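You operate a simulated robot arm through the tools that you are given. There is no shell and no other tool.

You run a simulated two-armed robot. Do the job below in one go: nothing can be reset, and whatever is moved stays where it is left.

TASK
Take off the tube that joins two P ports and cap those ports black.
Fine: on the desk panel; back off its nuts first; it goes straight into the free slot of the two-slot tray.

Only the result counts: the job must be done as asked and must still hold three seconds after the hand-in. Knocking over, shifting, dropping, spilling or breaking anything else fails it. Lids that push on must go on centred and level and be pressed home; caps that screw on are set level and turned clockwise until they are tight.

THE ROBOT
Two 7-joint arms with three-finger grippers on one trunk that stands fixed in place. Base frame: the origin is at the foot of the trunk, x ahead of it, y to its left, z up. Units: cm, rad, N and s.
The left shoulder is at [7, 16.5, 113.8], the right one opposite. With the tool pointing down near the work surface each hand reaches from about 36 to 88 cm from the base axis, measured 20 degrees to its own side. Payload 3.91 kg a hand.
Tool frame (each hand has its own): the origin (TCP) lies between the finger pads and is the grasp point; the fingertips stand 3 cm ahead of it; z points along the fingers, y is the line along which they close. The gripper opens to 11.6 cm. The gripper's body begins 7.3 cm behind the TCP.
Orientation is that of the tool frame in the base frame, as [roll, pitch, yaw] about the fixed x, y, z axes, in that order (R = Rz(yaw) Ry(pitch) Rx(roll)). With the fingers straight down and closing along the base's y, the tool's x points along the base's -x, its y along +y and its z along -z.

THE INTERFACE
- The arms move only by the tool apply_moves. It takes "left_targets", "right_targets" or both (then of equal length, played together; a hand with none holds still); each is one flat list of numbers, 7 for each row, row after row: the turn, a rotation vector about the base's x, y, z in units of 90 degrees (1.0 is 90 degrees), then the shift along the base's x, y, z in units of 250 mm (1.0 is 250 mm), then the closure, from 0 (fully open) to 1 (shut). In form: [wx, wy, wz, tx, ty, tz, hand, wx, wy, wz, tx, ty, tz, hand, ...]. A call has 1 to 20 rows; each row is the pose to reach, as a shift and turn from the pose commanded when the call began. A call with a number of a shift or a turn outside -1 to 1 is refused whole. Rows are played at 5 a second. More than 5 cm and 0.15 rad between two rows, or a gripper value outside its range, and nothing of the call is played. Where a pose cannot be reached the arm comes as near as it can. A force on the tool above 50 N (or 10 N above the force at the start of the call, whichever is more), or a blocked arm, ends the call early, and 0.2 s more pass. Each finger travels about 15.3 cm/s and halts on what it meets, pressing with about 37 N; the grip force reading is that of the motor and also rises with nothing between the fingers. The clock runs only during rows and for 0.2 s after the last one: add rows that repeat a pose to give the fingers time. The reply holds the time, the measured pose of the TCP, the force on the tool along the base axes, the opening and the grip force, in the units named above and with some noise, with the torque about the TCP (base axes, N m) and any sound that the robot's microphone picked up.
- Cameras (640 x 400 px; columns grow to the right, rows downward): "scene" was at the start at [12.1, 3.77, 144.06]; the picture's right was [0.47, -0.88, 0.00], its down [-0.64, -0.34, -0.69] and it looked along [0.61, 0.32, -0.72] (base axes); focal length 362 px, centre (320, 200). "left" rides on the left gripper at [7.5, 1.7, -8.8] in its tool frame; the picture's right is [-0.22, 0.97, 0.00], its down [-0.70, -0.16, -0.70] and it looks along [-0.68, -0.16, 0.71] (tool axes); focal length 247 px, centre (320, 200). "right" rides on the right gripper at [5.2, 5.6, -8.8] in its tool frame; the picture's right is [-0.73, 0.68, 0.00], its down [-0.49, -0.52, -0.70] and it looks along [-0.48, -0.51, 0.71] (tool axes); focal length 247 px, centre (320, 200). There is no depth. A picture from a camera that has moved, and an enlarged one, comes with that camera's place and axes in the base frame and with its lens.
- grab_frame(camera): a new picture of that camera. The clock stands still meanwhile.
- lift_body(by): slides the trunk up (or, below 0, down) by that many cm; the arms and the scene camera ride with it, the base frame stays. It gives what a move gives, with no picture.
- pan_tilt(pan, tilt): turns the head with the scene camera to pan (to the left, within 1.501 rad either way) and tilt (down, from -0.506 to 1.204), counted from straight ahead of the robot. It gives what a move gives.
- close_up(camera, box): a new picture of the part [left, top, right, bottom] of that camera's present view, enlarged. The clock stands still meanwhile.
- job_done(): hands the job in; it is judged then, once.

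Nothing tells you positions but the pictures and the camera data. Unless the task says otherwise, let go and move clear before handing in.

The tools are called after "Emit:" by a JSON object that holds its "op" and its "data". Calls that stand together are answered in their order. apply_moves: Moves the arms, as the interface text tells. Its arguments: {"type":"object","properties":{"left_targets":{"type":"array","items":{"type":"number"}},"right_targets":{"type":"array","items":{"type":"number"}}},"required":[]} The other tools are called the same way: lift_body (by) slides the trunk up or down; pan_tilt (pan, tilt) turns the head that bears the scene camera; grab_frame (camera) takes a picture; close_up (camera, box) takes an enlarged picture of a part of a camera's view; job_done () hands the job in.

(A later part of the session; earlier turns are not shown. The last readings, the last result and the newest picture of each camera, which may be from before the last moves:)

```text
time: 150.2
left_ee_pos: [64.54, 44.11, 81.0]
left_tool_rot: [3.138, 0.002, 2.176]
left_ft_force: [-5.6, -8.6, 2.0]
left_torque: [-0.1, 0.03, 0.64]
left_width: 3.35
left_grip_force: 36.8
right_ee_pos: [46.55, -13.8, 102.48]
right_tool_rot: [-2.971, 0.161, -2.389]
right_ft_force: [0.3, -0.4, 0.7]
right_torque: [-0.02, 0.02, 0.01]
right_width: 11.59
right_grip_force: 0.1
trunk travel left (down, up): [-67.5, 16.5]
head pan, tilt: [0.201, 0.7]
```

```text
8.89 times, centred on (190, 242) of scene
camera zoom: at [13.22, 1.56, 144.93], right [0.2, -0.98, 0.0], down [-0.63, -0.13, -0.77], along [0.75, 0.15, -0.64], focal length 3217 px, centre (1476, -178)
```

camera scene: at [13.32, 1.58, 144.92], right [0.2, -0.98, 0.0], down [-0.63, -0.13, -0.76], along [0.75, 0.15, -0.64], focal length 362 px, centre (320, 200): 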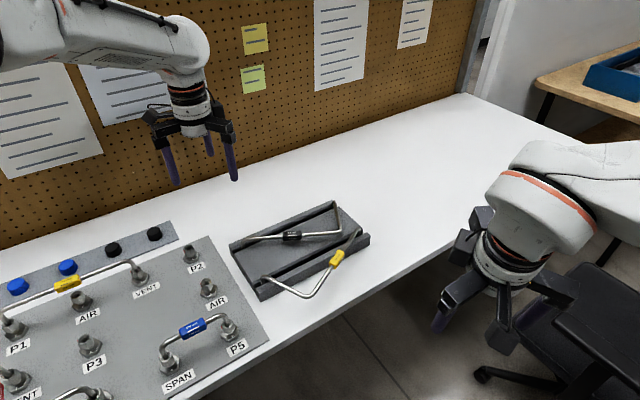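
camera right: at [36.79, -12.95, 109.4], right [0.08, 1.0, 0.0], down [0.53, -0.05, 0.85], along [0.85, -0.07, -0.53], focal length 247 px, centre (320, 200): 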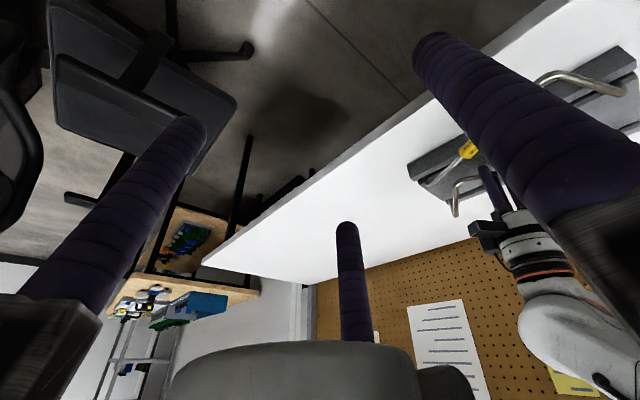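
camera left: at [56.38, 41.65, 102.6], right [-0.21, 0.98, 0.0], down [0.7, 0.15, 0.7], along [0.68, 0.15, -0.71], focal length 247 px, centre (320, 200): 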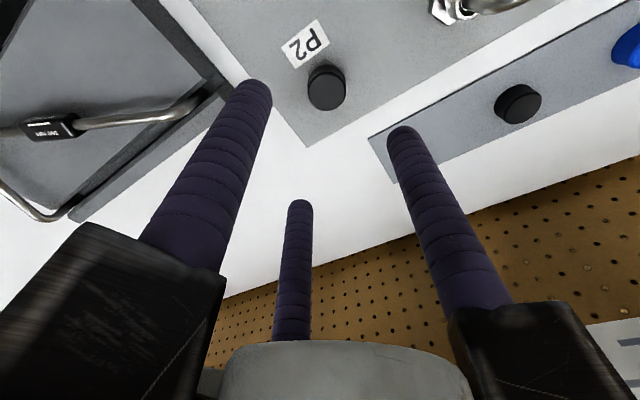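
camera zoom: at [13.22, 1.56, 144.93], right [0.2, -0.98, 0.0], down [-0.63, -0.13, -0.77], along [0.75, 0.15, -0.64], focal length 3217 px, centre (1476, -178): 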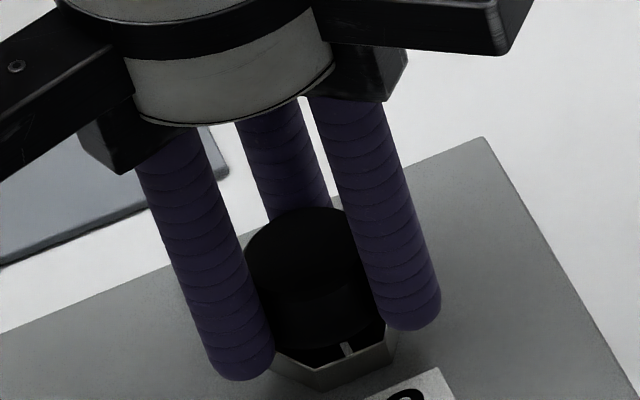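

Torque no longer rises and the cap no longer advances: it is tight. I'll relax the wind-up, open gently without turning and lift straight off.

Emit:
{"op": "apply_moves", "data": {"left_targets": [0, 0, 0.02, 0, 0, 0, 0.95, 0, 0, 0.03, 0, 0, 0, 0.8, 0, 0, 0.03, 0, 0, 0, 0.7, 0, 0, 0.03, 0, 0, 0, 0.64, 0, 0, 0.03, 0, 0, 0, 0.58, 0, 0, 0.03, 0, 0, 0, 0.52, 0, 0, 0.03, 0, 0, 0, 0.5]}}

Emit:
{"op": "close_up", "data": {"camera": "left", "box": [260, 80, 390, 210]}}

Emit:
{"op": "close_up", "data": {"camera": "scene", "box": [165, 220, 215, 265]}}

```text
time: 151.8
left_ee_pos: [64.51, 44.12, 80.82]
left_tool_rot: [3.139, 0.002, 2.226]
left_ft_force: [-0.4, 0.5, -0.5]
left_torque: [0.02, 0.0, -0.02]
left_width: 5.78
left_grip_force: 0.0
right_ee_pos: [46.58, -13.59, 102.51]
right_tool_rot: [-2.971, 0.159, -2.392]
right_ft_force: [0.7, 0.8, -0.5]
right_torque: [-0.01, 0.02, 0.0]
right_width: 11.62
right_grip_force: 0.2
trunk travel left (down, up): [-67.5, 16.5]
head pan, tilt: [0.201, 0.7]
```

```text
3.08 times, centred on (325, 145) of left
camera zoom: at [61.4, 51.14, 89.7], right [0.91, 0.42, 0.0], down [0.29, -0.65, 0.7], along [0.29, -0.64, -0.71], focal length 760 px, centre (305, 369)
```

zoom: 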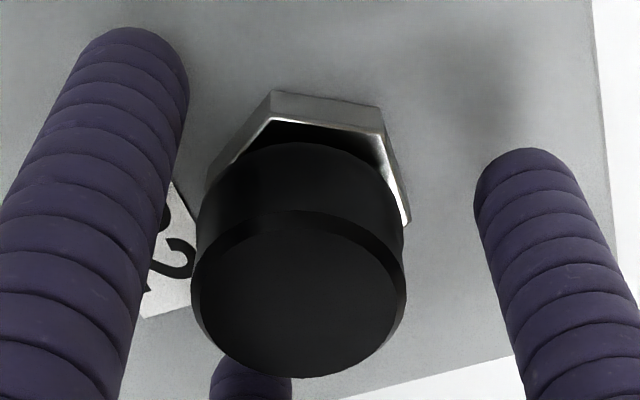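

```text
8.89 times, centred on (190, 242) of scene
camera zoom: at [13.3, 1.7, 144.92], right [0.2, -0.98, 0.0], down [-0.63, -0.13, -0.76], along [0.75, 0.15, -0.64], focal length 3217 px, centre (1476, -178)
```

zoom: 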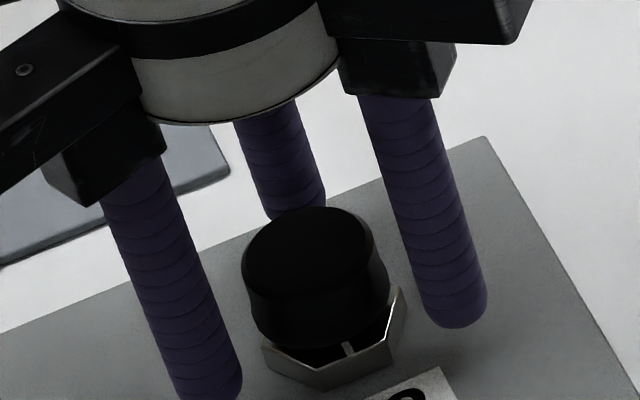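

Emit:
{"op": "apply_moves", "data": {"left_targets": [0, 0, 0, 0.006, 0, 0.03, 0.5, 0, 0, 0, 0.01, 0, 0.1, 0.5, 0, 0, 0, 0.01, 0, 0.2, 0.5, 0, 0, 0, 0.01, 0, 0.35, 0.5, 0, 0, 0, 0.01, 0, 0.5, 0.5, 0, 0, 0, 0.01, 0, 0.5, 0.5]}}

Emit:
{"op": "close_up", "data": {"camera": "left", "box": [270, 30, 370, 120]}}

Emit:
{"op": "close_up", "data": {"camera": "scene", "box": [165, 220, 215, 265]}}

```text
time: 153.2
left_ee_pos: [64.96, 44.3, 93.42]
left_tool_rot: [3.138, 0.002, 2.225]
left_ft_force: [0.0, 0.4, 0.2]
left_torque: [-0.01, 0.02, 0.02]
left_width: 5.8
left_grip_force: 0.1
right_ee_pos: [46.77, -13.73, 102.56]
right_tool_rot: [-2.97, 0.158, -2.392]
right_ft_force: [-0.6, 0.3, 0.7]
right_torque: [0.01, 0.0, 0.0]
right_width: 11.59
right_grip_force: 0.1
trunk travel left (down, up): [-67.5, 16.5]
head pan, tilt: [0.201, 0.7]
```

```text
4.44 times, centred on (320, 75) of left
camera zoom: at [61.85, 51.26, 102.26], right [0.91, 0.42, 0.0], down [0.3, -0.65, 0.7], along [0.29, -0.64, -0.71], focal length 1098 px, centre (320, 756)
```

zoom: 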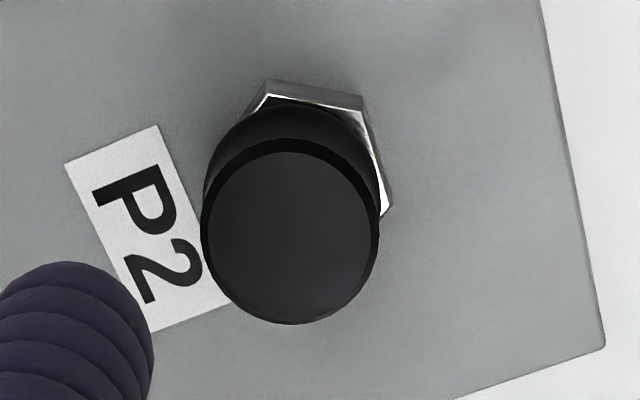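

```text
8.89 times, centred on (190, 242) of scene
camera zoom: at [13.39, 1.76, 144.91], right [0.2, -0.98, 0.0], down [-0.63, -0.13, -0.76], along [0.75, 0.15, -0.64], focal length 3217 px, centre (1476, -178)
```

zoom: 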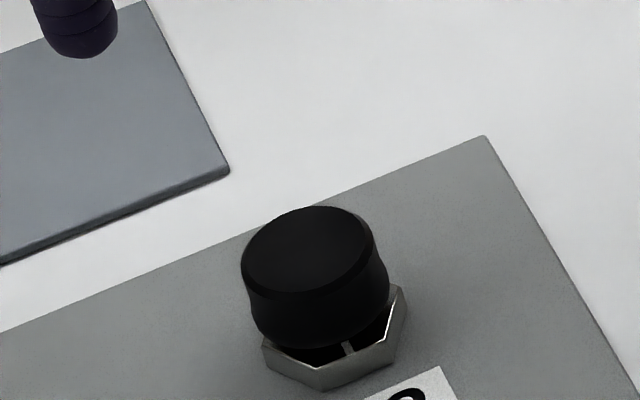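

The cap is level and in the same height as before tightening. To be sure it is fully home I'll press on its centre with closed fingers and see whether it sinks any further.

Emit:
{"op": "apply_moves", "data": {"left_targets": [0, 0, 0, -0.01, -0.0044, -0.1, 0.8, 0, 0, 0, -0.01, -0.0044, -0.24, 1, 0, 0, 0, -0.01, -0.0044, -0.34, 1, 0, 0, 0, -0.01, -0.0044, -0.37, 1, 0, 0, 0, -0.01, -0.0044, -0.38, 1, 0, 0, 0, -0.01, -0.0044, -0.384, 1, 0, 0, 0, -0.01, -0.0044, -0.388, 1, 0, 0, 0, -0.01, -0.0044, -0.392, 1, 0, 0, 0, -0.01, -0.0044, -0.392, 1]}}

Emit:
{"op": "close_up", "data": {"camera": "scene", "box": [165, 215, 225, 270]}}

```text
time: 155.2
left_ee_pos: [64.5, 43.94, 83.77]
left_tool_rot: [3.137, 0.001, 2.224]
left_ft_force: [0.0, 0.7, 1.0]
left_torque: [-0.03, -0.05, 0.0]
left_width: 0.94
left_grip_force: 36.9
right_ee_pos: [46.72, -13.71, 102.52]
right_tool_rot: [-2.969, 0.161, -2.392]
right_ft_force: [0.2, -0.6, 0.0]
right_torque: [-0.04, 0.0, -0.02]
right_width: 11.6
right_grip_force: 0.0
trunk travel left (down, up): [-67.5, 16.5]
head pan, tilt: [0.201, 0.7]
```

```text
7.27 times, centred on (195, 242) of scene
camera zoom: at [13.31, 1.71, 144.92], right [0.2, -0.98, 0.0], down [-0.63, -0.13, -0.76], along [0.75, 0.15, -0.64], focal length 2632 px, centre (1229, -109)
```

zoom: 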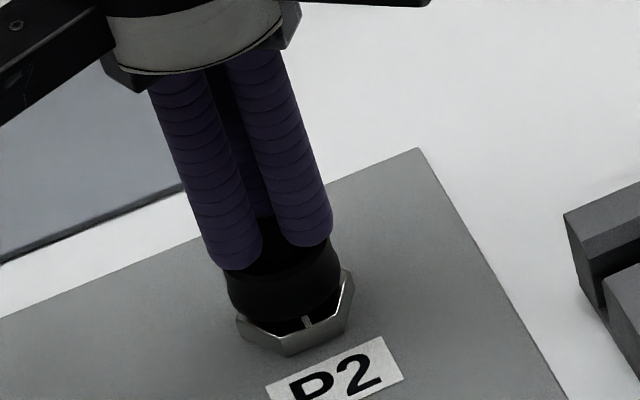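

Emit:
{"op": "apply_moves", "data": {"left_targets": [0, 0, 0, 0.006, 0.008, 0, 1, 0, 0, 0, 0.006, 0.008, -0.006, 1, 0, 0, 0, 0.006, 0.008, -0.012, 1, 0, 0, 0, 0.006, 0.008, -0.018, 1, 0, 0, 0, 0.006, 0.008, -0.018, 1]}}

Emit:
{"op": "apply_moves", "data": {"left_targets": [0, 0, 0, 0, 0, -0.006, 1, 0, 0, 0, 0, 0, -0.012, 1, 0, 0, 0, 0, 0, -0.016, 1, 0, 0, 0, 0, 0, -0.016, 1]}}

Emit:
{"op": "close_up", "data": {"camera": "scene", "box": [165, 215, 225, 270]}}

```text
time: 156.4
left_ee_pos: [64.68, 44.25, 83.46]
left_tool_rot: [3.133, 0.003, 2.227]
left_ft_force: [1.1, 2.7, 17.1]
left_torque: [0.1, 0.01, -0.02]
left_width: 0.91
left_grip_force: 37.0
right_ee_pos: [46.57, -13.65, 102.55]
right_tool_rot: [-2.971, 0.162, -2.39]
right_ft_force: [0.3, 1.2, 0.4]
right_torque: [0.02, 0.01, -0.01]
right_width: 11.6
right_grip_force: 0.0
trunk travel left (down, up): [-67.5, 16.5]
head pan, tilt: [0.201, 0.7]
```

```text
time: 157.4
left_ee_pos: [64.69, 44.2, 83.29]
left_tool_rot: [3.13, 0.005, 2.228]
left_ft_force: [2.0, 8.2, 42.6]
left_torque: [0.2, -0.06, -0.04]
left_width: 0.92
left_grip_force: 37.3
right_ee_pos: [46.31, -13.82, 102.64]
right_tool_rot: [-2.97, 0.164, -2.391]
right_ft_force: [0.6, 0.1, 0.0]
right_torque: [0.02, 0.01, 0.02]
right_width: 11.6
right_grip_force: 0.1
trunk travel left (down, up): [-67.5, 16.5]
head pan, tilt: [0.201, 0.7]
```

```text
7.27 times, centred on (195, 242) of scene
camera zoom: at [12.81, 1.47, 145.0], right [0.2, -0.98, 0.0], down [-0.63, -0.13, -0.77], along [0.75, 0.15, -0.64], focal length 2632 px, centre (1229, -109)
```

zoom: 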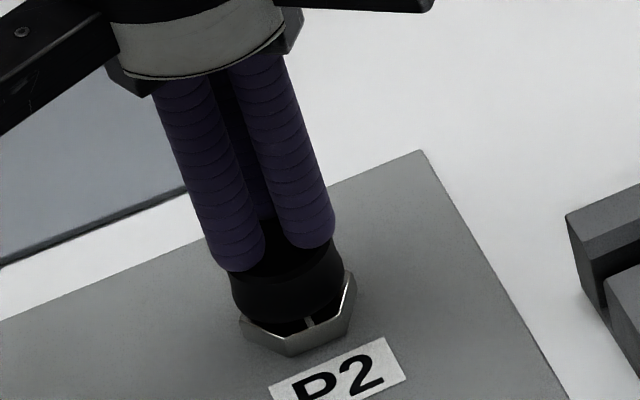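

P2's cap stands firm at 43 N (top at z ≈ 80.0): home and tight. Now the second cap, at about (62.7, 64.1): I rise and go over it.

Emit:
{"op": "apply_moves", "data": {"left_targets": [0, 0, 0, 0, 0, 0.03, 1, 0, 0, 0, 0, 0, 0.15, 1, 0, 0, 0, 0, 0, 0.3, 0.8, 0, 0, 0, 0, 0, 0.42, 0.6, 0, 0, 0.09, -0.007, 0.072, 0.42, 0.4, 0, 0, 0.18, -0.015, 0.145, 0.42, 0.4, 0, 0, 0.27, -0.022, 0.217, 0.42, 0.4, 0, 0, 0.36, -0.03, 0.29, 0.42, 0.4, 0, 0, 0.45, -0.037, 0.362, 0.42, 0.4, 0, 0, 0.54, -0.045, 0.435, 0.42, 0.4, 0, 0, 0.63, -0.052, 0.507, 0.42, 0.2, 0, 0, 0.72, -0.06, 0.58, 0.42, 0, 0, 0, 0.81, -0.067, 0.652, 0.42, 0, 0, 0, 0.9, -0.075, 0.725, 0.42, 0, 0, 0, 0.98, -0.08, 0.796, 0.42, 0, 0, 0, 0.98, -0.08, 0.796, 0.42, 0]}}

Emit:
{"op": "grab_frame", "data": {"camera": "left"}}

Emit:
{"op": "close_up", "data": {"camera": "left", "box": [270, 20, 390, 110]}}

Emit:
{"op": "close_up", "data": {"camera": "scene", "box": [155, 215, 225, 270]}}

```text
time: 160.8
left_ee_pos: [62.63, 64.01, 93.14]
left_tool_rot: [3.137, 0.002, -2.517]
left_ft_force: [-0.2, -0.5, 0.6]
left_torque: [0.0, 0.02, 0.0]
left_width: 11.59
left_grip_force: 0.0
right_ee_pos: [46.61, -13.65, 102.49]
right_tool_rot: [-2.97, 0.158, -2.391]
right_ft_force: [0.0, -0.4, 0.9]
right_torque: [-0.03, 0.02, 0.02]
right_width: 11.57
right_grip_force: 0.2
trunk travel left (down, up): [-67.5, 16.5]
head pan, tilt: [0.201, 0.7]
```

```text
taken
camera left: at [55.71, 61.05, 101.96], right [-0.39, 0.92, 0.0], down [0.66, 0.27, 0.7], along [0.64, 0.28, -0.71], focal length 247 px, centre (320, 200)
```

left: 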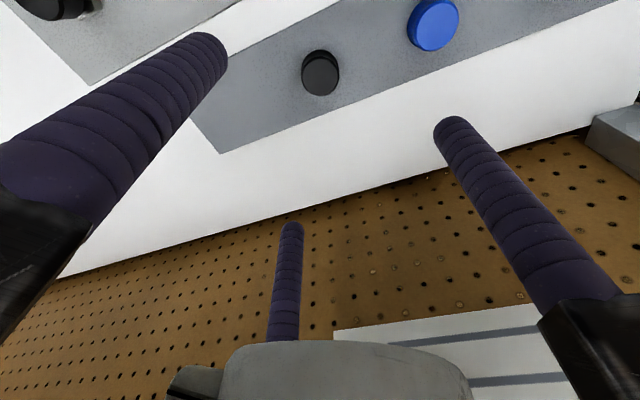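

```text
4.44 times, centred on (330, 65) of left
camera zoom: at [55.71, 61.05, 101.96], right [-0.39, 0.92, 0.0], down [0.66, 0.27, 0.7], along [0.64, 0.28, -0.71], focal length 1098 px, centre (276, 800)
```

zoom: 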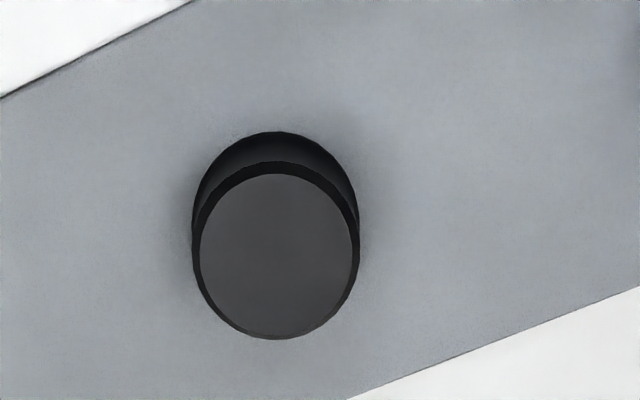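

```text
7.27 times, centred on (190, 242) of scene
camera zoom: at [13.3, 1.67, 144.92], right [0.2, -0.98, 0.0], down [-0.63, -0.13, -0.76], along [0.75, 0.15, -0.64], focal length 2632 px, centre (1266, -109)
```

zoom: 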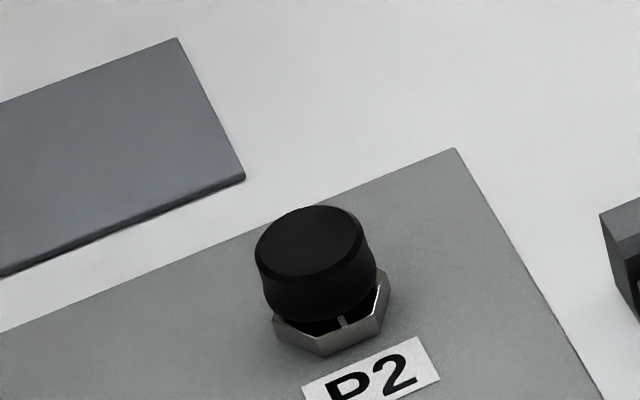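

The second cap lies exactly under the hand. Descending and gripping it.

Emit:
{"op": "apply_moves", "data": {"left_targets": [0, 0, 0, 0, 0, -0.1, 0.4, 0, 0, 0, 0, 0, -0.24, 0.4, 0, 0, 0, 0, 0, -0.38, 0.4, 0, 0, 0, 0, 0, -0.49, 0.4, 0, 0, 0, 0, 0, -0.536, 0.4, 0, 0, 0, 0, 0, -0.536, 0.6, 0, 0, 0, 0, 0, -0.536, 0.68, 0, 0, 0, 0, 0, -0.536, 0.9, 0, 0, 0, 0, 0, -0.536, 0.9]}}

Emit:
{"op": "apply_moves", "data": {"left_targets": [0, 0, 0, 0, 0, 0.012, 0.9, 0, 0, 0, 0, 0, 0.03, 0.9, 0, 0, 0, 0, 0, 0.08, 0.9, 0, 0, 0, 0, 0, 0.16, 0.9, 0, 0, 0, 0, 0, 0.28, 0.9, 0, 0, 0, 0, 0, 0.42, 0.9, 0, 0, 0, 0, 0, 0.42, 0.9]}}

Emit:
{"op": "grab_frame", "data": {"camera": "left"}}

Emit:
{"op": "close_up", "data": {"camera": "scene", "box": [70, 170, 190, 260]}}

```text
time: 162.8
left_ee_pos: [62.73, 64.25, 79.7]
left_tool_rot: [3.139, 0.002, -2.516]
left_ft_force: [-0.1, 0.2, -0.6]
left_torque: [0.03, -0.04, 0.03]
left_width: 3.32
left_grip_force: 36.5
right_ee_pos: [46.78, -13.61, 102.52]
right_tool_rot: [-2.971, 0.16, -2.391]
right_ft_force: [0.3, -0.1, -0.7]
right_torque: [0.01, -0.03, 0.0]
right_width: 11.61
right_grip_force: 0.1
trunk travel left (down, up): [-67.5, 16.5]
head pan, tilt: [0.201, 0.7]
```

```text
time: 164.4
left_ee_pos: [62.7, 64.15, 90.17]
left_tool_rot: [3.138, 0.002, -2.517]
left_ft_force: [-0.2, 0.8, -0.6]
left_torque: [-0.03, -0.02, -0.01]
left_width: 3.34
left_grip_force: 37.1
right_ee_pos: [46.8, -13.47, 102.39]
right_tool_rot: [-2.971, 0.158, -2.391]
right_ft_force: [-0.4, 0.4, 0.3]
right_torque: [-0.01, 0.02, 0.01]
right_width: 11.62
right_grip_force: 0.1
trunk travel left (down, up): [-67.5, 16.5]
head pan, tilt: [0.201, 0.7]
```

```text
taken
camera left: at [55.84, 61.16, 99.01], right [-0.39, 0.92, 0.0], down [0.66, 0.27, 0.7], along [0.64, 0.27, -0.71], focal length 247 px, centre (320, 200)
```

left: 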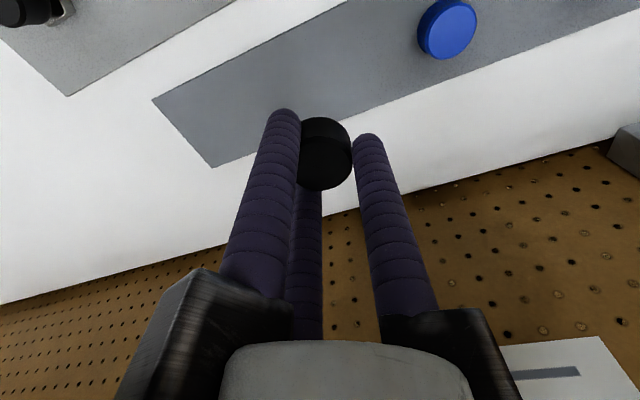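

```text
4.44 times, centred on (130, 215) of scene
camera zoom: at [13.38, 1.77, 144.91], right [0.2, -0.98, 0.0], down [-0.63, -0.13, -0.76], along [0.75, 0.15, -0.64], focal length 1608 px, centre (1164, 133)
```

zoom: 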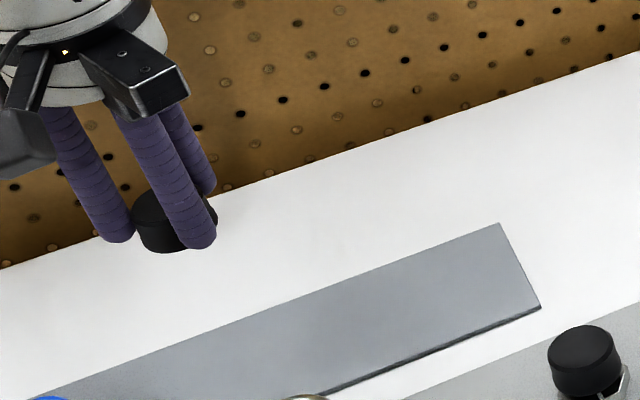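

The cap is held cleanly (3.33 cm). I carry it above the yellow tube to P3, turning the hand counter-clockwise on the way to have room for tightening.

Emit:
{"op": "apply_moves", "data": {"left_targets": [0, 0, 0, 0, 0, 0.08, 0.9, 0, 0, 0.07, -0.134, -0.066, 0.1, 0.9, 0, 0, 0.14, -0.268, -0.131, 0.1, 0.9, 0, 0, 0.21, -0.401, -0.196, 0.1, 0.9, 0, 0, 0.28, -0.535, -0.262, 0.1, 0.9, 0, 0, 0.35, -0.668, -0.327, 0.1, 0.9, 0, 0, 0.42, -0.802, -0.393, 0.1, 0.9, 0, 0, 0.49, -0.936, -0.458, 0.1, 0.9, 0, 0, 0.49, -0.936, -0.458, 0.1, 0.9, 0, 0, 0.49, -0.936, -0.458, 0.1, 0.9]}}

Emit:
{"op": "grab_frame", "data": {"camera": "left"}}

Emit:
{"op": "close_up", "data": {"camera": "left", "box": [275, 40, 365, 120]}}

Emit:
{"op": "close_up", "data": {"camera": "scene", "box": [50, 290, 130, 370]}}

```text
time: 166.6
left_ee_pos: [39.25, 52.4, 92.85]
left_tool_rot: [3.138, 0.003, -1.746]
left_ft_force: [-0.5, -0.4, 0.0]
left_torque: [-0.04, -0.01, 0.03]
left_width: 3.31
left_grip_force: 36.6
right_ee_pos: [46.59, -13.58, 102.55]
right_tool_rot: [-2.971, 0.16, -2.392]
right_ft_force: [-1.5, -0.5, 0.5]
right_torque: [0.01, 0.0, 0.01]
right_width: 11.6
right_grip_force: 0.1
trunk travel left (down, up): [-67.5, 16.5]
head pan, tilt: [0.201, 0.7]
```

```text
taken
camera left: at [36.37, 45.35, 101.66], right [-0.92, 0.39, 0.0], down [0.28, 0.66, 0.7], along [0.27, 0.65, -0.71], focal length 247 px, centre (320, 200)
```

left: 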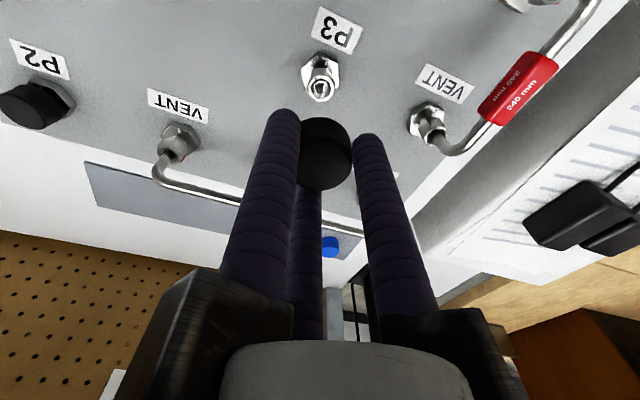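

```text
5.00 times, centred on (320, 80) of left
camera zoom: at [36.37, 45.35, 101.66], right [-0.92, 0.39, 0.0], down [0.28, 0.66, 0.7], along [0.27, 0.65, -0.71], focal length 1235 px, centre (320, 800)
```

zoom: 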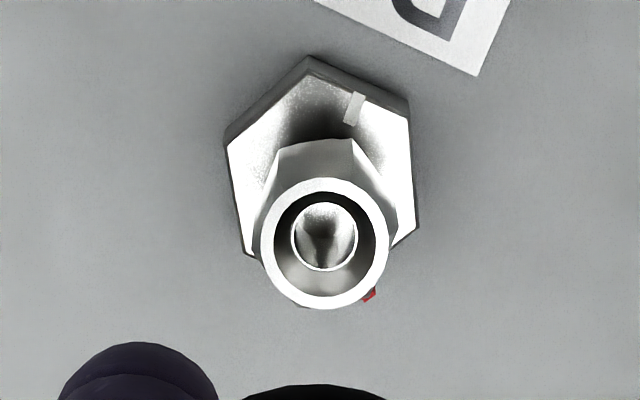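

```text
5.00 times, centred on (90, 330) of scene
camera zoom: at [13.27, 1.69, 144.92], right [0.2, -0.98, 0.0], down [-0.63, -0.13, -0.77], along [0.75, 0.15, -0.64], focal length 1810 px, centre (1470, -450)
```

zoom: 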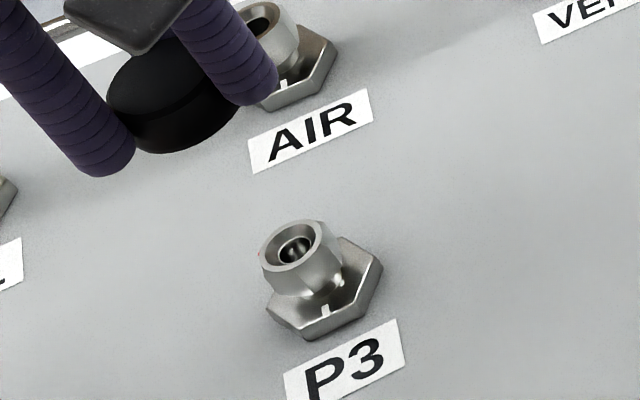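

Emit:
{"op": "apply_moves", "data": {"left_targets": [0, 0, 0, 0.0008, 0.0108, -0.1, 0.9, 0, 0, 0, 0.0008, 0.0108, -0.22, 0.9, 0, 0, 0, 0.0008, 0.0108, -0.31, 0.9, 0, 0, 0, 0.0008, 0.0108, -0.34, 0.9, 0, 0, 0, 0.0008, 0.0108, -0.34, 0.9, 0, 0, 0, 0.0008, 0.0108, -0.34, 0.9]}}

Emit:
{"op": "grab_frame", "data": {"camera": "left"}}

Emit:
{"op": "close_up", "data": {"camera": "left", "box": [260, 70, 380, 210]}}

Emit:
{"op": "close_up", "data": {"camera": "scene", "box": [60, 310, 120, 360]}}

```text
time: 168.0
left_ee_pos: [39.34, 52.9, 84.36]
left_tool_rot: [3.138, 0.003, -1.75]
left_ft_force: [-0.2, 0.5, 0.5]
left_torque: [0.01, 0.0, -0.02]
left_width: 3.33
left_grip_force: 36.5
right_ee_pos: [46.69, -13.6, 102.41]
right_tool_rot: [-2.97, 0.158, -2.393]
right_ft_force: [0.3, -0.4, -0.5]
right_torque: [-0.03, 0.01, 0.01]
right_width: 11.59
right_grip_force: 0.0
trunk travel left (down, up): [-67.5, 16.5]
head pan, tilt: [0.201, 0.7]
```

```text
taken
camera left: at [36.37, 45.84, 93.11], right [-0.92, 0.39, 0.0], down [0.28, 0.66, 0.7], along [0.27, 0.65, -0.71], focal length 247 px, centre (320, 200)
```

left: 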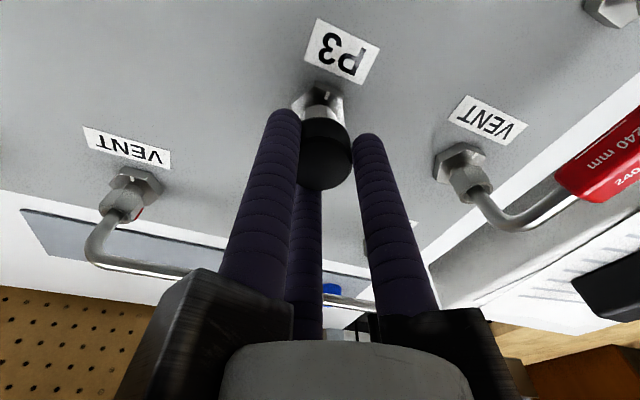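

```text
2.86 times, centred on (320, 140) of left
camera zoom: at [36.37, 45.84, 93.11], right [-0.92, 0.39, 0.0], down [0.28, 0.66, 0.7], along [0.27, 0.65, -0.71], focal length 706 px, centre (320, 371)
```

zoom: 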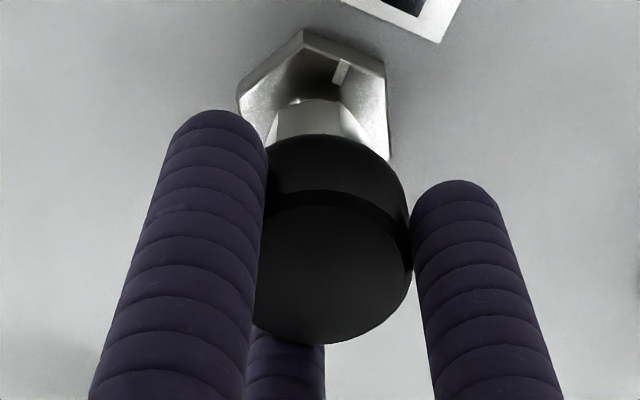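

```text
8.00 times, centred on (90, 335) of scene
camera zoom: at [13.32, 1.72, 144.92], right [0.2, -0.98, 0.0], down [-0.63, -0.13, -0.76], along [0.75, 0.15, -0.64], focal length 2895 px, centre (2160, -880)
```

zoom: 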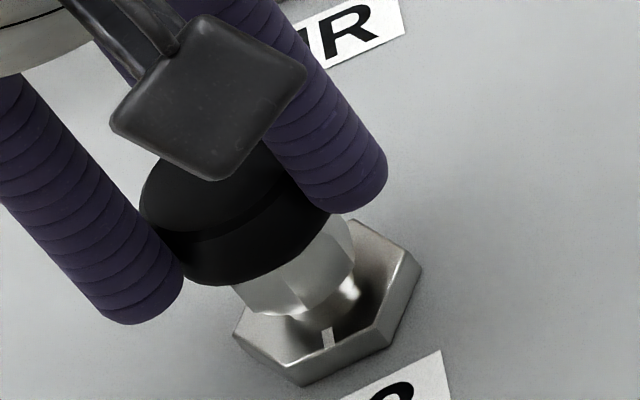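

Emit:
{"op": "apply_moves", "data": {"left_targets": [0, 0, 0, -0.0012, -0.0084, 0, 0.9, 0, 0, 0, -0.0012, -0.0084, 0, 0.9, 0, 0, 0, -0.0012, -0.0084, -0.006, 0.9, 0, 0, 0, -0.0012, -0.0084, -0.012, 0.9, 0, 0, 0, -0.0012, -0.0084, -0.012, 0.9]}}

Emit:
{"op": "close_up", "data": {"camera": "left", "box": [260, 70, 380, 210]}}

Emit:
{"op": "close_up", "data": {"camera": "scene", "box": [60, 310, 120, 360]}}

```text
time: 169.2
left_ee_pos: [39.27, 52.74, 84.01]
left_tool_rot: [3.139, 0.002, -1.749]
left_ft_force: [0.4, 0.1, 0.2]
left_torque: [0.0, -0.01, -0.02]
left_width: 3.34
left_grip_force: 37.0
right_ee_pos: [46.78, -13.65, 102.46]
right_tool_rot: [-2.97, 0.159, -2.391]
right_ft_force: [0.3, 0.9, -0.3]
right_torque: [-0.02, 0.0, -0.01]
right_width: 11.57
right_grip_force: 0.0
trunk travel left (down, up): [-67.5, 16.5]
head pan, tilt: [0.201, 0.7]
```

```text
2.86 times, centred on (320, 140) of left
camera zoom: at [36.41, 45.65, 92.86], right [-0.92, 0.39, 0.0], down [0.28, 0.66, 0.7], along [0.27, 0.65, -0.71], focal length 706 px, centre (320, 371)
```

zoom: 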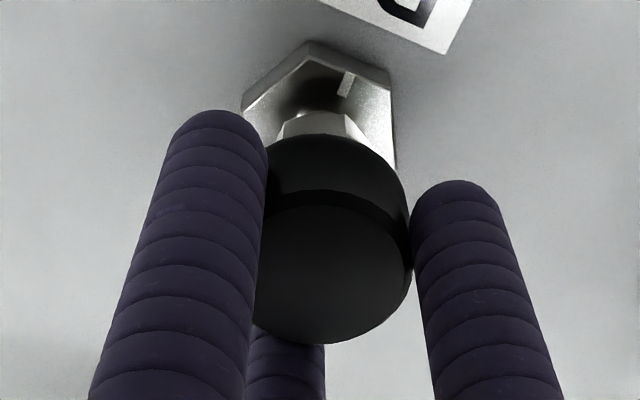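

```text
8.00 times, centred on (90, 335) of scene
camera zoom: at [13.3, 1.71, 144.92], right [0.2, -0.98, 0.0], down [-0.63, -0.13, -0.76], along [0.75, 0.15, -0.64], focal length 2895 px, centre (2160, -880)
```

zoom: 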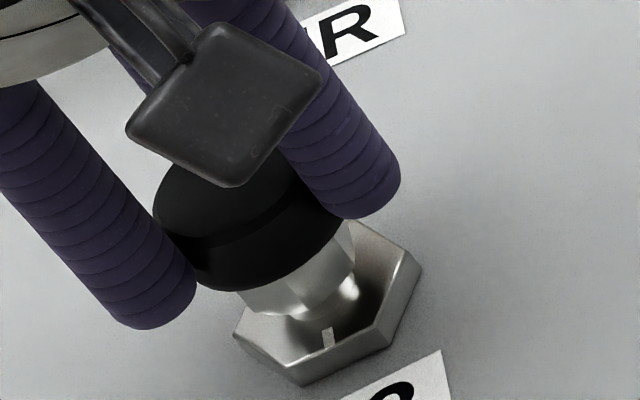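

Aligned on P3's axis. Lowering slowly over the nut.

Emit:
{"op": "apply_moves", "data": {"left_targets": [0, 0, 0, 0, 0, -0.006, 0.9, 0, 0, 0, 0, 0, -0.012, 0.9, 0, 0, 0, 0, 0, -0.018, 0.9, 0, 0, 0, 0, 0, -0.024, 0.9, 0, 0, 0, 0, 0, -0.03, 0.9, 0, 0, 0, 0, 0, -0.036, 0.9, 0, 0, 0, 0, 0, -0.036, 0.9]}}

Emit:
{"op": "close_up", "data": {"camera": "left", "box": [260, 70, 380, 210]}}

Emit:
{"op": "close_up", "data": {"camera": "scene", "box": [60, 310, 120, 360]}}

```text
time: 170.8
left_ee_pos: [39.21, 52.84, 83.14]
left_tool_rot: [3.138, 0.001, -1.75]
left_ft_force: [0.2, 0.4, -0.5]
left_torque: [0.02, -0.03, -0.03]
left_width: 3.34
left_grip_force: 36.8
right_ee_pos: [46.7, -13.5, 102.63]
right_tool_rot: [-2.971, 0.158, -2.393]
right_ft_force: [1.1, -0.3, 0.3]
right_torque: [0.01, 0.0, 0.01]
right_width: 11.62
right_grip_force: 0.1
trunk travel left (down, up): [-67.5, 16.5]
head pan, tilt: [0.201, 0.7]
```

```text
2.86 times, centred on (320, 140) of left
camera zoom: at [36.34, 45.71, 91.96], right [-0.92, 0.39, 0.0], down [0.28, 0.66, 0.7], along [0.27, 0.65, -0.71], focal length 706 px, centre (320, 371)
```

zoom: 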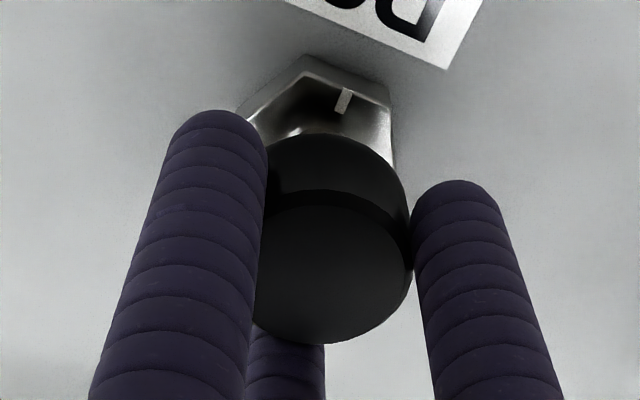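

```text
8.00 times, centred on (90, 335) of scene
camera zoom: at [13.3, 1.7, 144.92], right [0.2, -0.98, 0.0], down [-0.63, -0.13, -0.76], along [0.75, 0.15, -0.64], focal length 2895 px, centre (2160, -880)
```

zoom: 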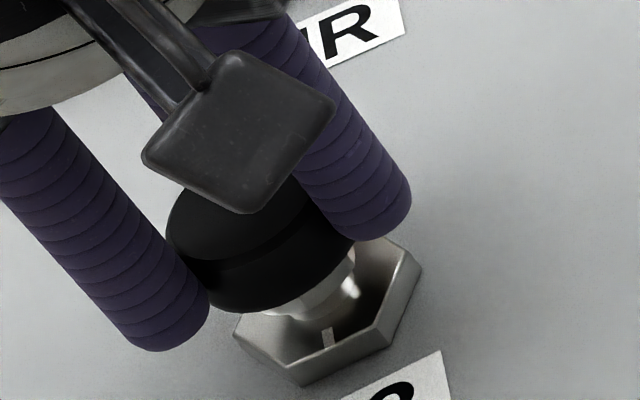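

Emit:
{"op": "apply_moves", "data": {"left_targets": [0, 0, 0, 0, 0, -0.006, 0.9, 0, 0, 0, 0, 0, -0.012, 0.9, 0, 0, 0, 0, 0, -0.018, 0.9, 0, 0, 0, 0, 0, -0.024, 0.9, 0, 0, 0, 0, 0, -0.03, 0.9, 0, 0, 0, 0, 0, -0.034, 0.9, 0, 0, 0, 0, 0, -0.034, 0.9]}}

Emit:
{"op": "close_up", "data": {"camera": "left", "box": [260, 70, 380, 210]}}

Emit:
{"op": "close_up", "data": {"camera": "scene", "box": [60, 310, 120, 360]}}

```text
time: 172.4
left_ee_pos: [39.33, 52.77, 82.31]
left_tool_rot: [3.138, 0.005, -1.749]
left_ft_force: [0.2, 0.0, 1.6]
left_torque: [0.01, -0.02, -0.01]
left_width: 3.34
left_grip_force: 36.7
right_ee_pos: [46.64, -13.7, 102.49]
right_tool_rot: [-2.97, 0.16, -2.391]
right_ft_force: [0.0, -0.4, 0.4]
right_torque: [-0.02, -0.01, 0.01]
right_width: 11.59
right_grip_force: 0.0
trunk travel left (down, up): [-67.5, 16.5]
head pan, tilt: [0.201, 0.7]
```

```text
2.86 times, centred on (320, 140) of left
camera zoom: at [36.38, 45.71, 91.11], right [-0.92, 0.39, 0.0], down [0.28, 0.65, 0.7], along [0.27, 0.65, -0.71], focal length 706 px, centre (320, 371)
```

zoom: 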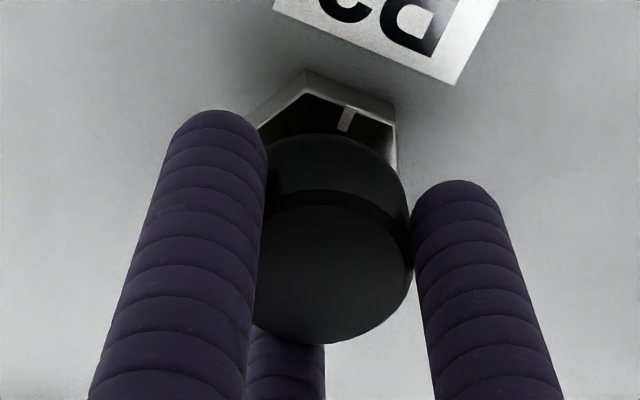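

```text
8.00 times, centred on (90, 335) of scene
camera zoom: at [13.29, 1.7, 144.92], right [0.2, -0.98, 0.0], down [-0.63, -0.13, -0.76], along [0.75, 0.15, -0.64], focal length 2895 px, centre (2160, -880)
```

zoom: 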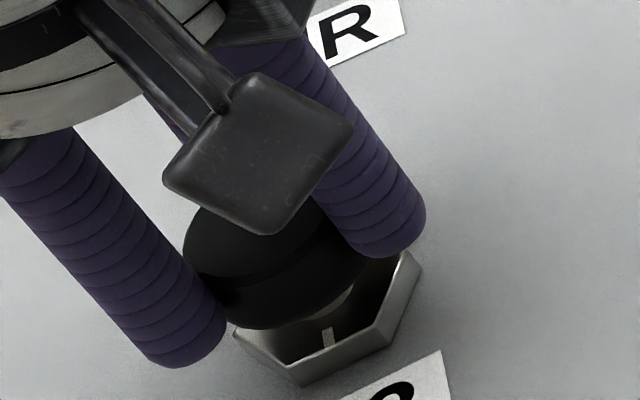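

First light contact. I'll press to about 10 N and turn clockwise in small stages, following it down.

Emit:
{"op": "apply_moves", "data": {"left_targets": [0, 0, 0, 0, 0, -0.005, 0.95, 0, 0, 0, 0, 0, -0.008, 0.95, 0, 0, 0, 0, 0, -0.008, 0.95]}}

Emit:
{"op": "apply_moves", "data": {"left_targets": [0, 0, -0.06, 0, 0, 0, 0.95, 0, 0, -0.12, 0, 0, -0.001, 0.95, 0, 0, -0.18, 0, 0, -0.002, 0.95, 0, 0, -0.24, 0, 0, -0.003, 0.95, 0, 0, -0.24, 0, 0, -0.003, 0.95]}}

Emit:
{"op": "close_up", "data": {"camera": "left", "box": [260, 70, 380, 210]}}

```text
time: 173.2
left_ee_pos: [39.32, 52.76, 82.11]
left_tool_rot: [3.138, 0.004, -1.749]
left_ft_force: [-0.3, 0.2, 3.0]
left_torque: [0.0, -0.02, 0.01]
left_width: 3.31
left_grip_force: 36.5
right_ee_pos: [46.62, -13.65, 102.49]
right_tool_rot: [-2.972, 0.16, -2.392]
right_ft_force: [-0.3, 0.1, 0.2]
right_torque: [0.01, 0.01, 0.02]
right_width: 11.61
right_grip_force: 0.0
trunk travel left (down, up): [-67.5, 16.5]
head pan, tilt: [0.201, 0.7]
```

```text
time: 174.4
left_ee_pos: [39.51, 52.68, 82.13]
left_tool_rot: [3.14, 0.003, -2.128]
left_ft_force: [3.1, 3.8, 7.7]
left_torque: [0.06, -0.08, 0.6]
left_width: 3.37
left_grip_force: 37.4
right_ee_pos: [46.66, -13.73, 102.44]
right_tool_rot: [-2.971, 0.16, -2.392]
right_ft_force: [0.2, 0.0, -0.3]
right_torque: [-0.02, 0.01, 0.01]
right_width: 11.58
right_grip_force: 0.1
trunk travel left (down, up): [-67.5, 16.5]
head pan, tilt: [0.201, 0.7]
```

```text
2.86 times, centred on (320, 140) of left
camera zoom: at [34.03, 47.26, 90.82], right [-0.71, 0.7, 0.0], down [0.5, 0.5, 0.7], along [0.49, 0.5, -0.71], focal length 706 px, centre (320, 371)
```

zoom: 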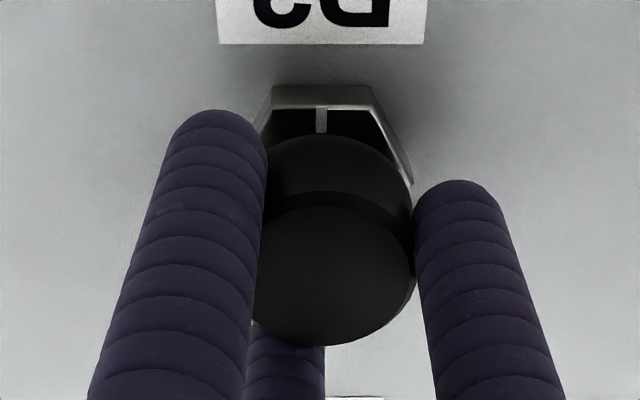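

Emit:
{"op": "apply_moves", "data": {"left_targets": [0, 0, -0.05, 0, 0, -0.004, 0.95, 0, 0, -0.1, 0, 0, -0.008, 0.95, 0, 0, -0.15, 0, 0, -0.01, 0.95, 0, 0, -0.2, 0, 0, -0.012, 0.95, 0, 0, -0.2, 0, 0, -0.012, 0.95]}}

Emit:
{"op": "apply_moves", "data": {"left_targets": [0, 0, -0.05, 0, 0, -0.002, 0.95, 0, 0, -0.1, 0, 0, -0.004, 0.95, 0, 0, -0.15, 0, 0, -0.004, 0.95, 0, 0, -0.2, 0, 0, -0.004, 0.95, 0, 0, -0.2, 0, 0, -0.004, 0.95]}}

Emit:
{"op": "close_up", "data": {"camera": "left", "box": [260, 70, 380, 210]}}

Emit:
{"op": "close_up", "data": {"camera": "scene", "box": [60, 310, 120, 360]}}

```text
time: 175.6
left_ee_pos: [39.32, 52.77, 81.72]
left_tool_rot: [3.136, 0.004, -2.439]
left_ft_force: [2.7, 6.7, 17.7]
left_torque: [0.06, -0.08, 0.51]
left_width: 3.34
left_grip_force: 36.6
right_ee_pos: [46.54, -13.7, 102.51]
right_tool_rot: [-2.968, 0.161, -2.391]
right_ft_force: [-0.4, 0.1, -0.2]
right_torque: [0.02, 0.01, 0.0]
right_width: 11.61
right_grip_force: 0.1
trunk travel left (down, up): [-67.5, 16.5]
head pan, tilt: [0.201, 0.7]
```

```text
time: 176.8
left_ee_pos: [39.37, 52.79, 81.58]
left_tool_rot: [3.138, 0.003, -2.753]
left_ft_force: [1.1, 12.8, 13.6]
left_torque: [0.11, -0.04, 0.76]
left_width: 3.33
left_grip_force: 37.1
right_ee_pos: [46.75, -13.54, 102.63]
right_tool_rot: [-2.968, 0.16, -2.39]
right_ft_force: [0.3, 0.1, -0.6]
right_torque: [0.0, 0.01, 0.01]
right_width: 11.6
right_grip_force: 0.1
trunk travel left (down, up): [-67.5, 16.5]
head pan, tilt: [0.201, 0.7]
```

```text
2.86 times, centred on (320, 140) of left
camera zoom: at [31.79, 51.5, 90.42], right [-0.16, 0.99, 0.0], down [0.7, 0.11, 0.7], along [0.69, 0.12, -0.71], focal length 706 px, centre (320, 371)
```

zoom: 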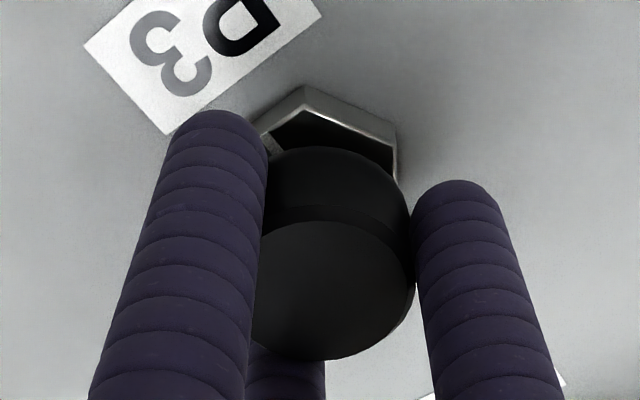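

```text
8.00 times, centred on (90, 335) of scene
camera zoom: at [13.21, 1.75, 144.92], right [0.2, -0.98, 0.0], down [-0.63, -0.13, -0.77], along [0.75, 0.15, -0.64], focal length 2895 px, centre (2160, -880)
```

zoom: 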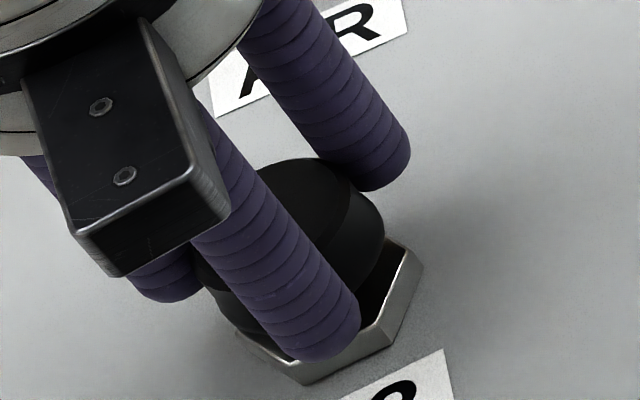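

Emit:
{"op": "apply_moves", "data": {"left_targets": [0, 0, 0.02, 0, -0.004, 0.004, 0.95, 0, 0, 0.03, 0, -0.006, 0.006, 0.8, 0, 0, 0.03, 0, -0.006, 0.006, 0.7, 0, 0, 0.03, 0, -0.006, 0.006, 0.64, 0, 0, 0.03, 0, -0.006, 0.006, 0.58, 0, 0, 0.03, 0, -0.006, 0.006, 0.5, 0, 0, 0.03, 0, -0.006, 0.05, 0.5, 0, 0, 0.03, 0, -0.006, 0.15, 0.5, 0, 0, 0.03, 0, -0.006, 0.3, 0.5, 0, 0, 0.03, 0, -0.006, 0.45, 0.5, 0, 0, 0.03, 0, -0.006, 0.45, 0.5]}}

Emit:
{"op": "close_up", "data": {"camera": "left", "box": [270, 30, 370, 120]}}

Emit:
{"op": "close_up", "data": {"camera": "scene", "box": [60, 310, 120, 360]}}

```text
time: 179.2
left_ee_pos: [39.38, 52.91, 92.65]
left_tool_rot: [3.137, 0.001, -2.707]
left_ft_force: [-0.4, 0.5, -0.1]
left_torque: [0.01, 0.03, -0.05]
left_width: 5.79
left_grip_force: 0.0
right_ee_pos: [46.69, -13.6, 102.44]
right_tool_rot: [-2.971, 0.159, -2.392]
right_ft_force: [0.6, 0.4, 0.1]
right_torque: [0.0, 0.0, 0.01]
right_width: 11.61
right_grip_force: 0.1
trunk travel left (down, up): [-67.5, 16.5]
head pan, tilt: [0.201, 0.7]
```

```text
4.44 times, centred on (320, 75) of left
camera zoom: at [31.81, 51.24, 101.51], right [-0.21, 0.98, 0.0], down [0.7, 0.15, 0.7], along [0.68, 0.15, -0.71], focal length 1098 px, centre (320, 756)
```

zoom: 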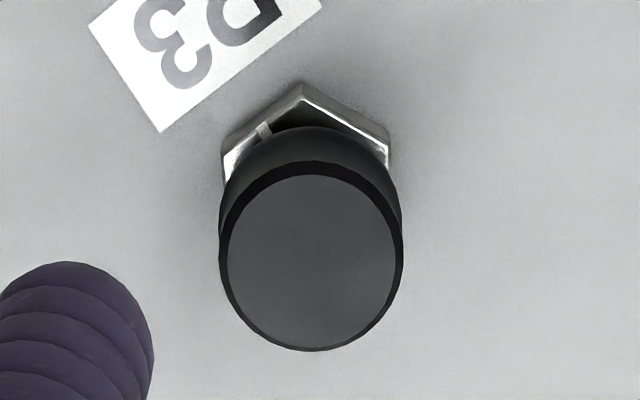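

```text
8.00 times, centred on (90, 335) of scene
camera zoom: at [13.37, 1.79, 144.91], right [0.2, -0.98, 0.0], down [-0.63, -0.13, -0.76], along [0.75, 0.15, -0.64], focal length 2895 px, centre (2160, -880)
```

zoom: 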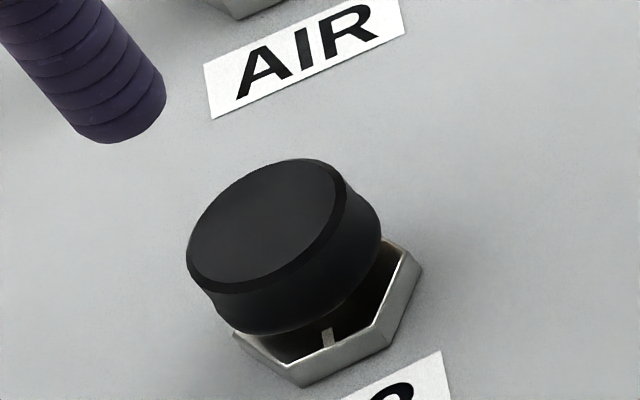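

The cap is level on P3 but its top is about 3 mm higher than P2's, so it isn't quite home. I'll press on its centre with closed fingers.

Emit:
{"op": "apply_moves", "data": {"left_targets": [0, 0, 0, 0, -0.0076, -0.06, 0.8, 0, 0, 0, 0, -0.0076, -0.16, 1, 0, 0, 0, 0, -0.0076, -0.26, 1, 0, 0, 0, 0, -0.0076, -0.32, 1, 0, 0, 0, 0, -0.0076, -0.335, 1, 0, 0, 0, 0, -0.0076, -0.342, 1, 0, 0, 0, 0, -0.0076, -0.342, 1]}}

Emit:
{"op": "close_up", "data": {"camera": "scene", "box": [60, 310, 120, 360]}}

```text
time: 180.8
left_ee_pos: [39.28, 52.25, 84.22]
left_tool_rot: [3.139, 0.001, -2.708]
left_ft_force: [-0.1, 0.5, -0.3]
left_torque: [-0.01, 0.01, -0.04]
left_width: 0.93
left_grip_force: 36.6
right_ee_pos: [46.69, -13.58, 102.55]
right_tool_rot: [-2.971, 0.158, -2.39]
right_ft_force: [0.7, -0.4, 0.2]
right_torque: [-0.02, 0.01, -0.02]
right_width: 11.6
right_grip_force: 0.1
trunk travel left (down, up): [-67.5, 16.5]
head pan, tilt: [0.201, 0.7]
```

```text
8.00 times, centred on (90, 335) of scene
camera zoom: at [13.3, 1.71, 144.92], right [0.2, -0.98, 0.0], down [-0.63, -0.13, -0.76], along [0.75, 0.15, -0.64], focal length 2895 px, centre (2160, -880)
```

zoom: 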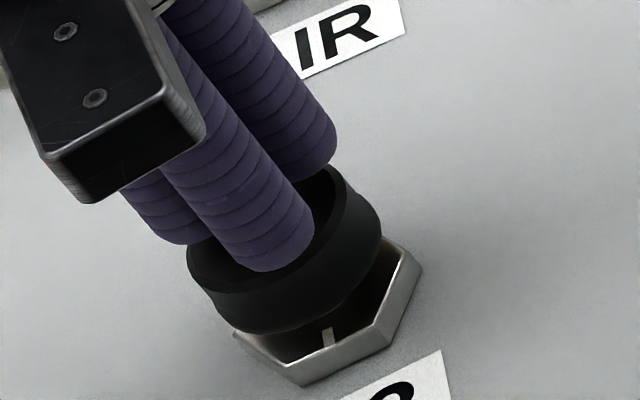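

The hand settled 4 mm off centre; I correct that first, then press.

Emit:
{"op": "apply_moves", "data": {"left_targets": [0, 0, 0, 0, 0.009, 0.004, 1, 0, 0, 0, 0, 0.018, 0.004, 1, 0, 0, 0, 0, 0.018, 0.004, 1, 0, 0, 0, 0, 0.018, 0, 1, 0, 0, 0, 0, 0.018, 0, 1]}}

Emit:
{"op": "grab_frame", "data": {"camera": "left"}}

Emit:
{"op": "close_up", "data": {"camera": "scene", "box": [60, 310, 120, 360]}}

```text
time: 182.0
left_ee_pos: [39.33, 52.75, 84.25]
left_tool_rot: [3.139, 0.002, -2.706]
left_ft_force: [-0.5, 0.3, -0.7]
left_torque: [-0.05, -0.02, -0.05]
left_width: 0.92
left_grip_force: 37.1
right_ee_pos: [46.67, -13.56, 102.52]
right_tool_rot: [-2.969, 0.16, -2.391]
right_ft_force: [0.6, 0.0, -0.6]
right_torque: [0.03, 0.02, 0.0]
right_width: 11.59
right_grip_force: 0.1
trunk travel left (down, up): [-67.5, 16.5]
head pan, tilt: [0.201, 0.7]
```

```text
taken
camera left: at [31.88, 51.22, 93.1], right [-0.21, 0.98, 0.0], down [0.7, 0.15, 0.7], along [0.68, 0.15, -0.71], focal length 247 px, centre (320, 200)
```

left: 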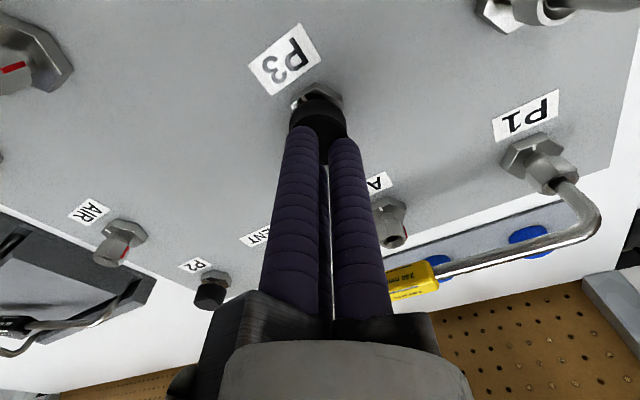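

```text
8.00 times, centred on (90, 335) of scene
camera zoom: at [13.3, 1.71, 144.92], right [0.2, -0.98, 0.0], down [-0.63, -0.13, -0.76], along [0.75, 0.15, -0.64], focal length 2895 px, centre (2160, -880)
```

zoom: 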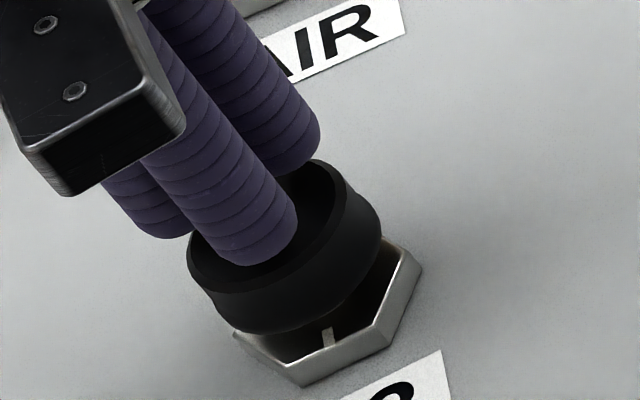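

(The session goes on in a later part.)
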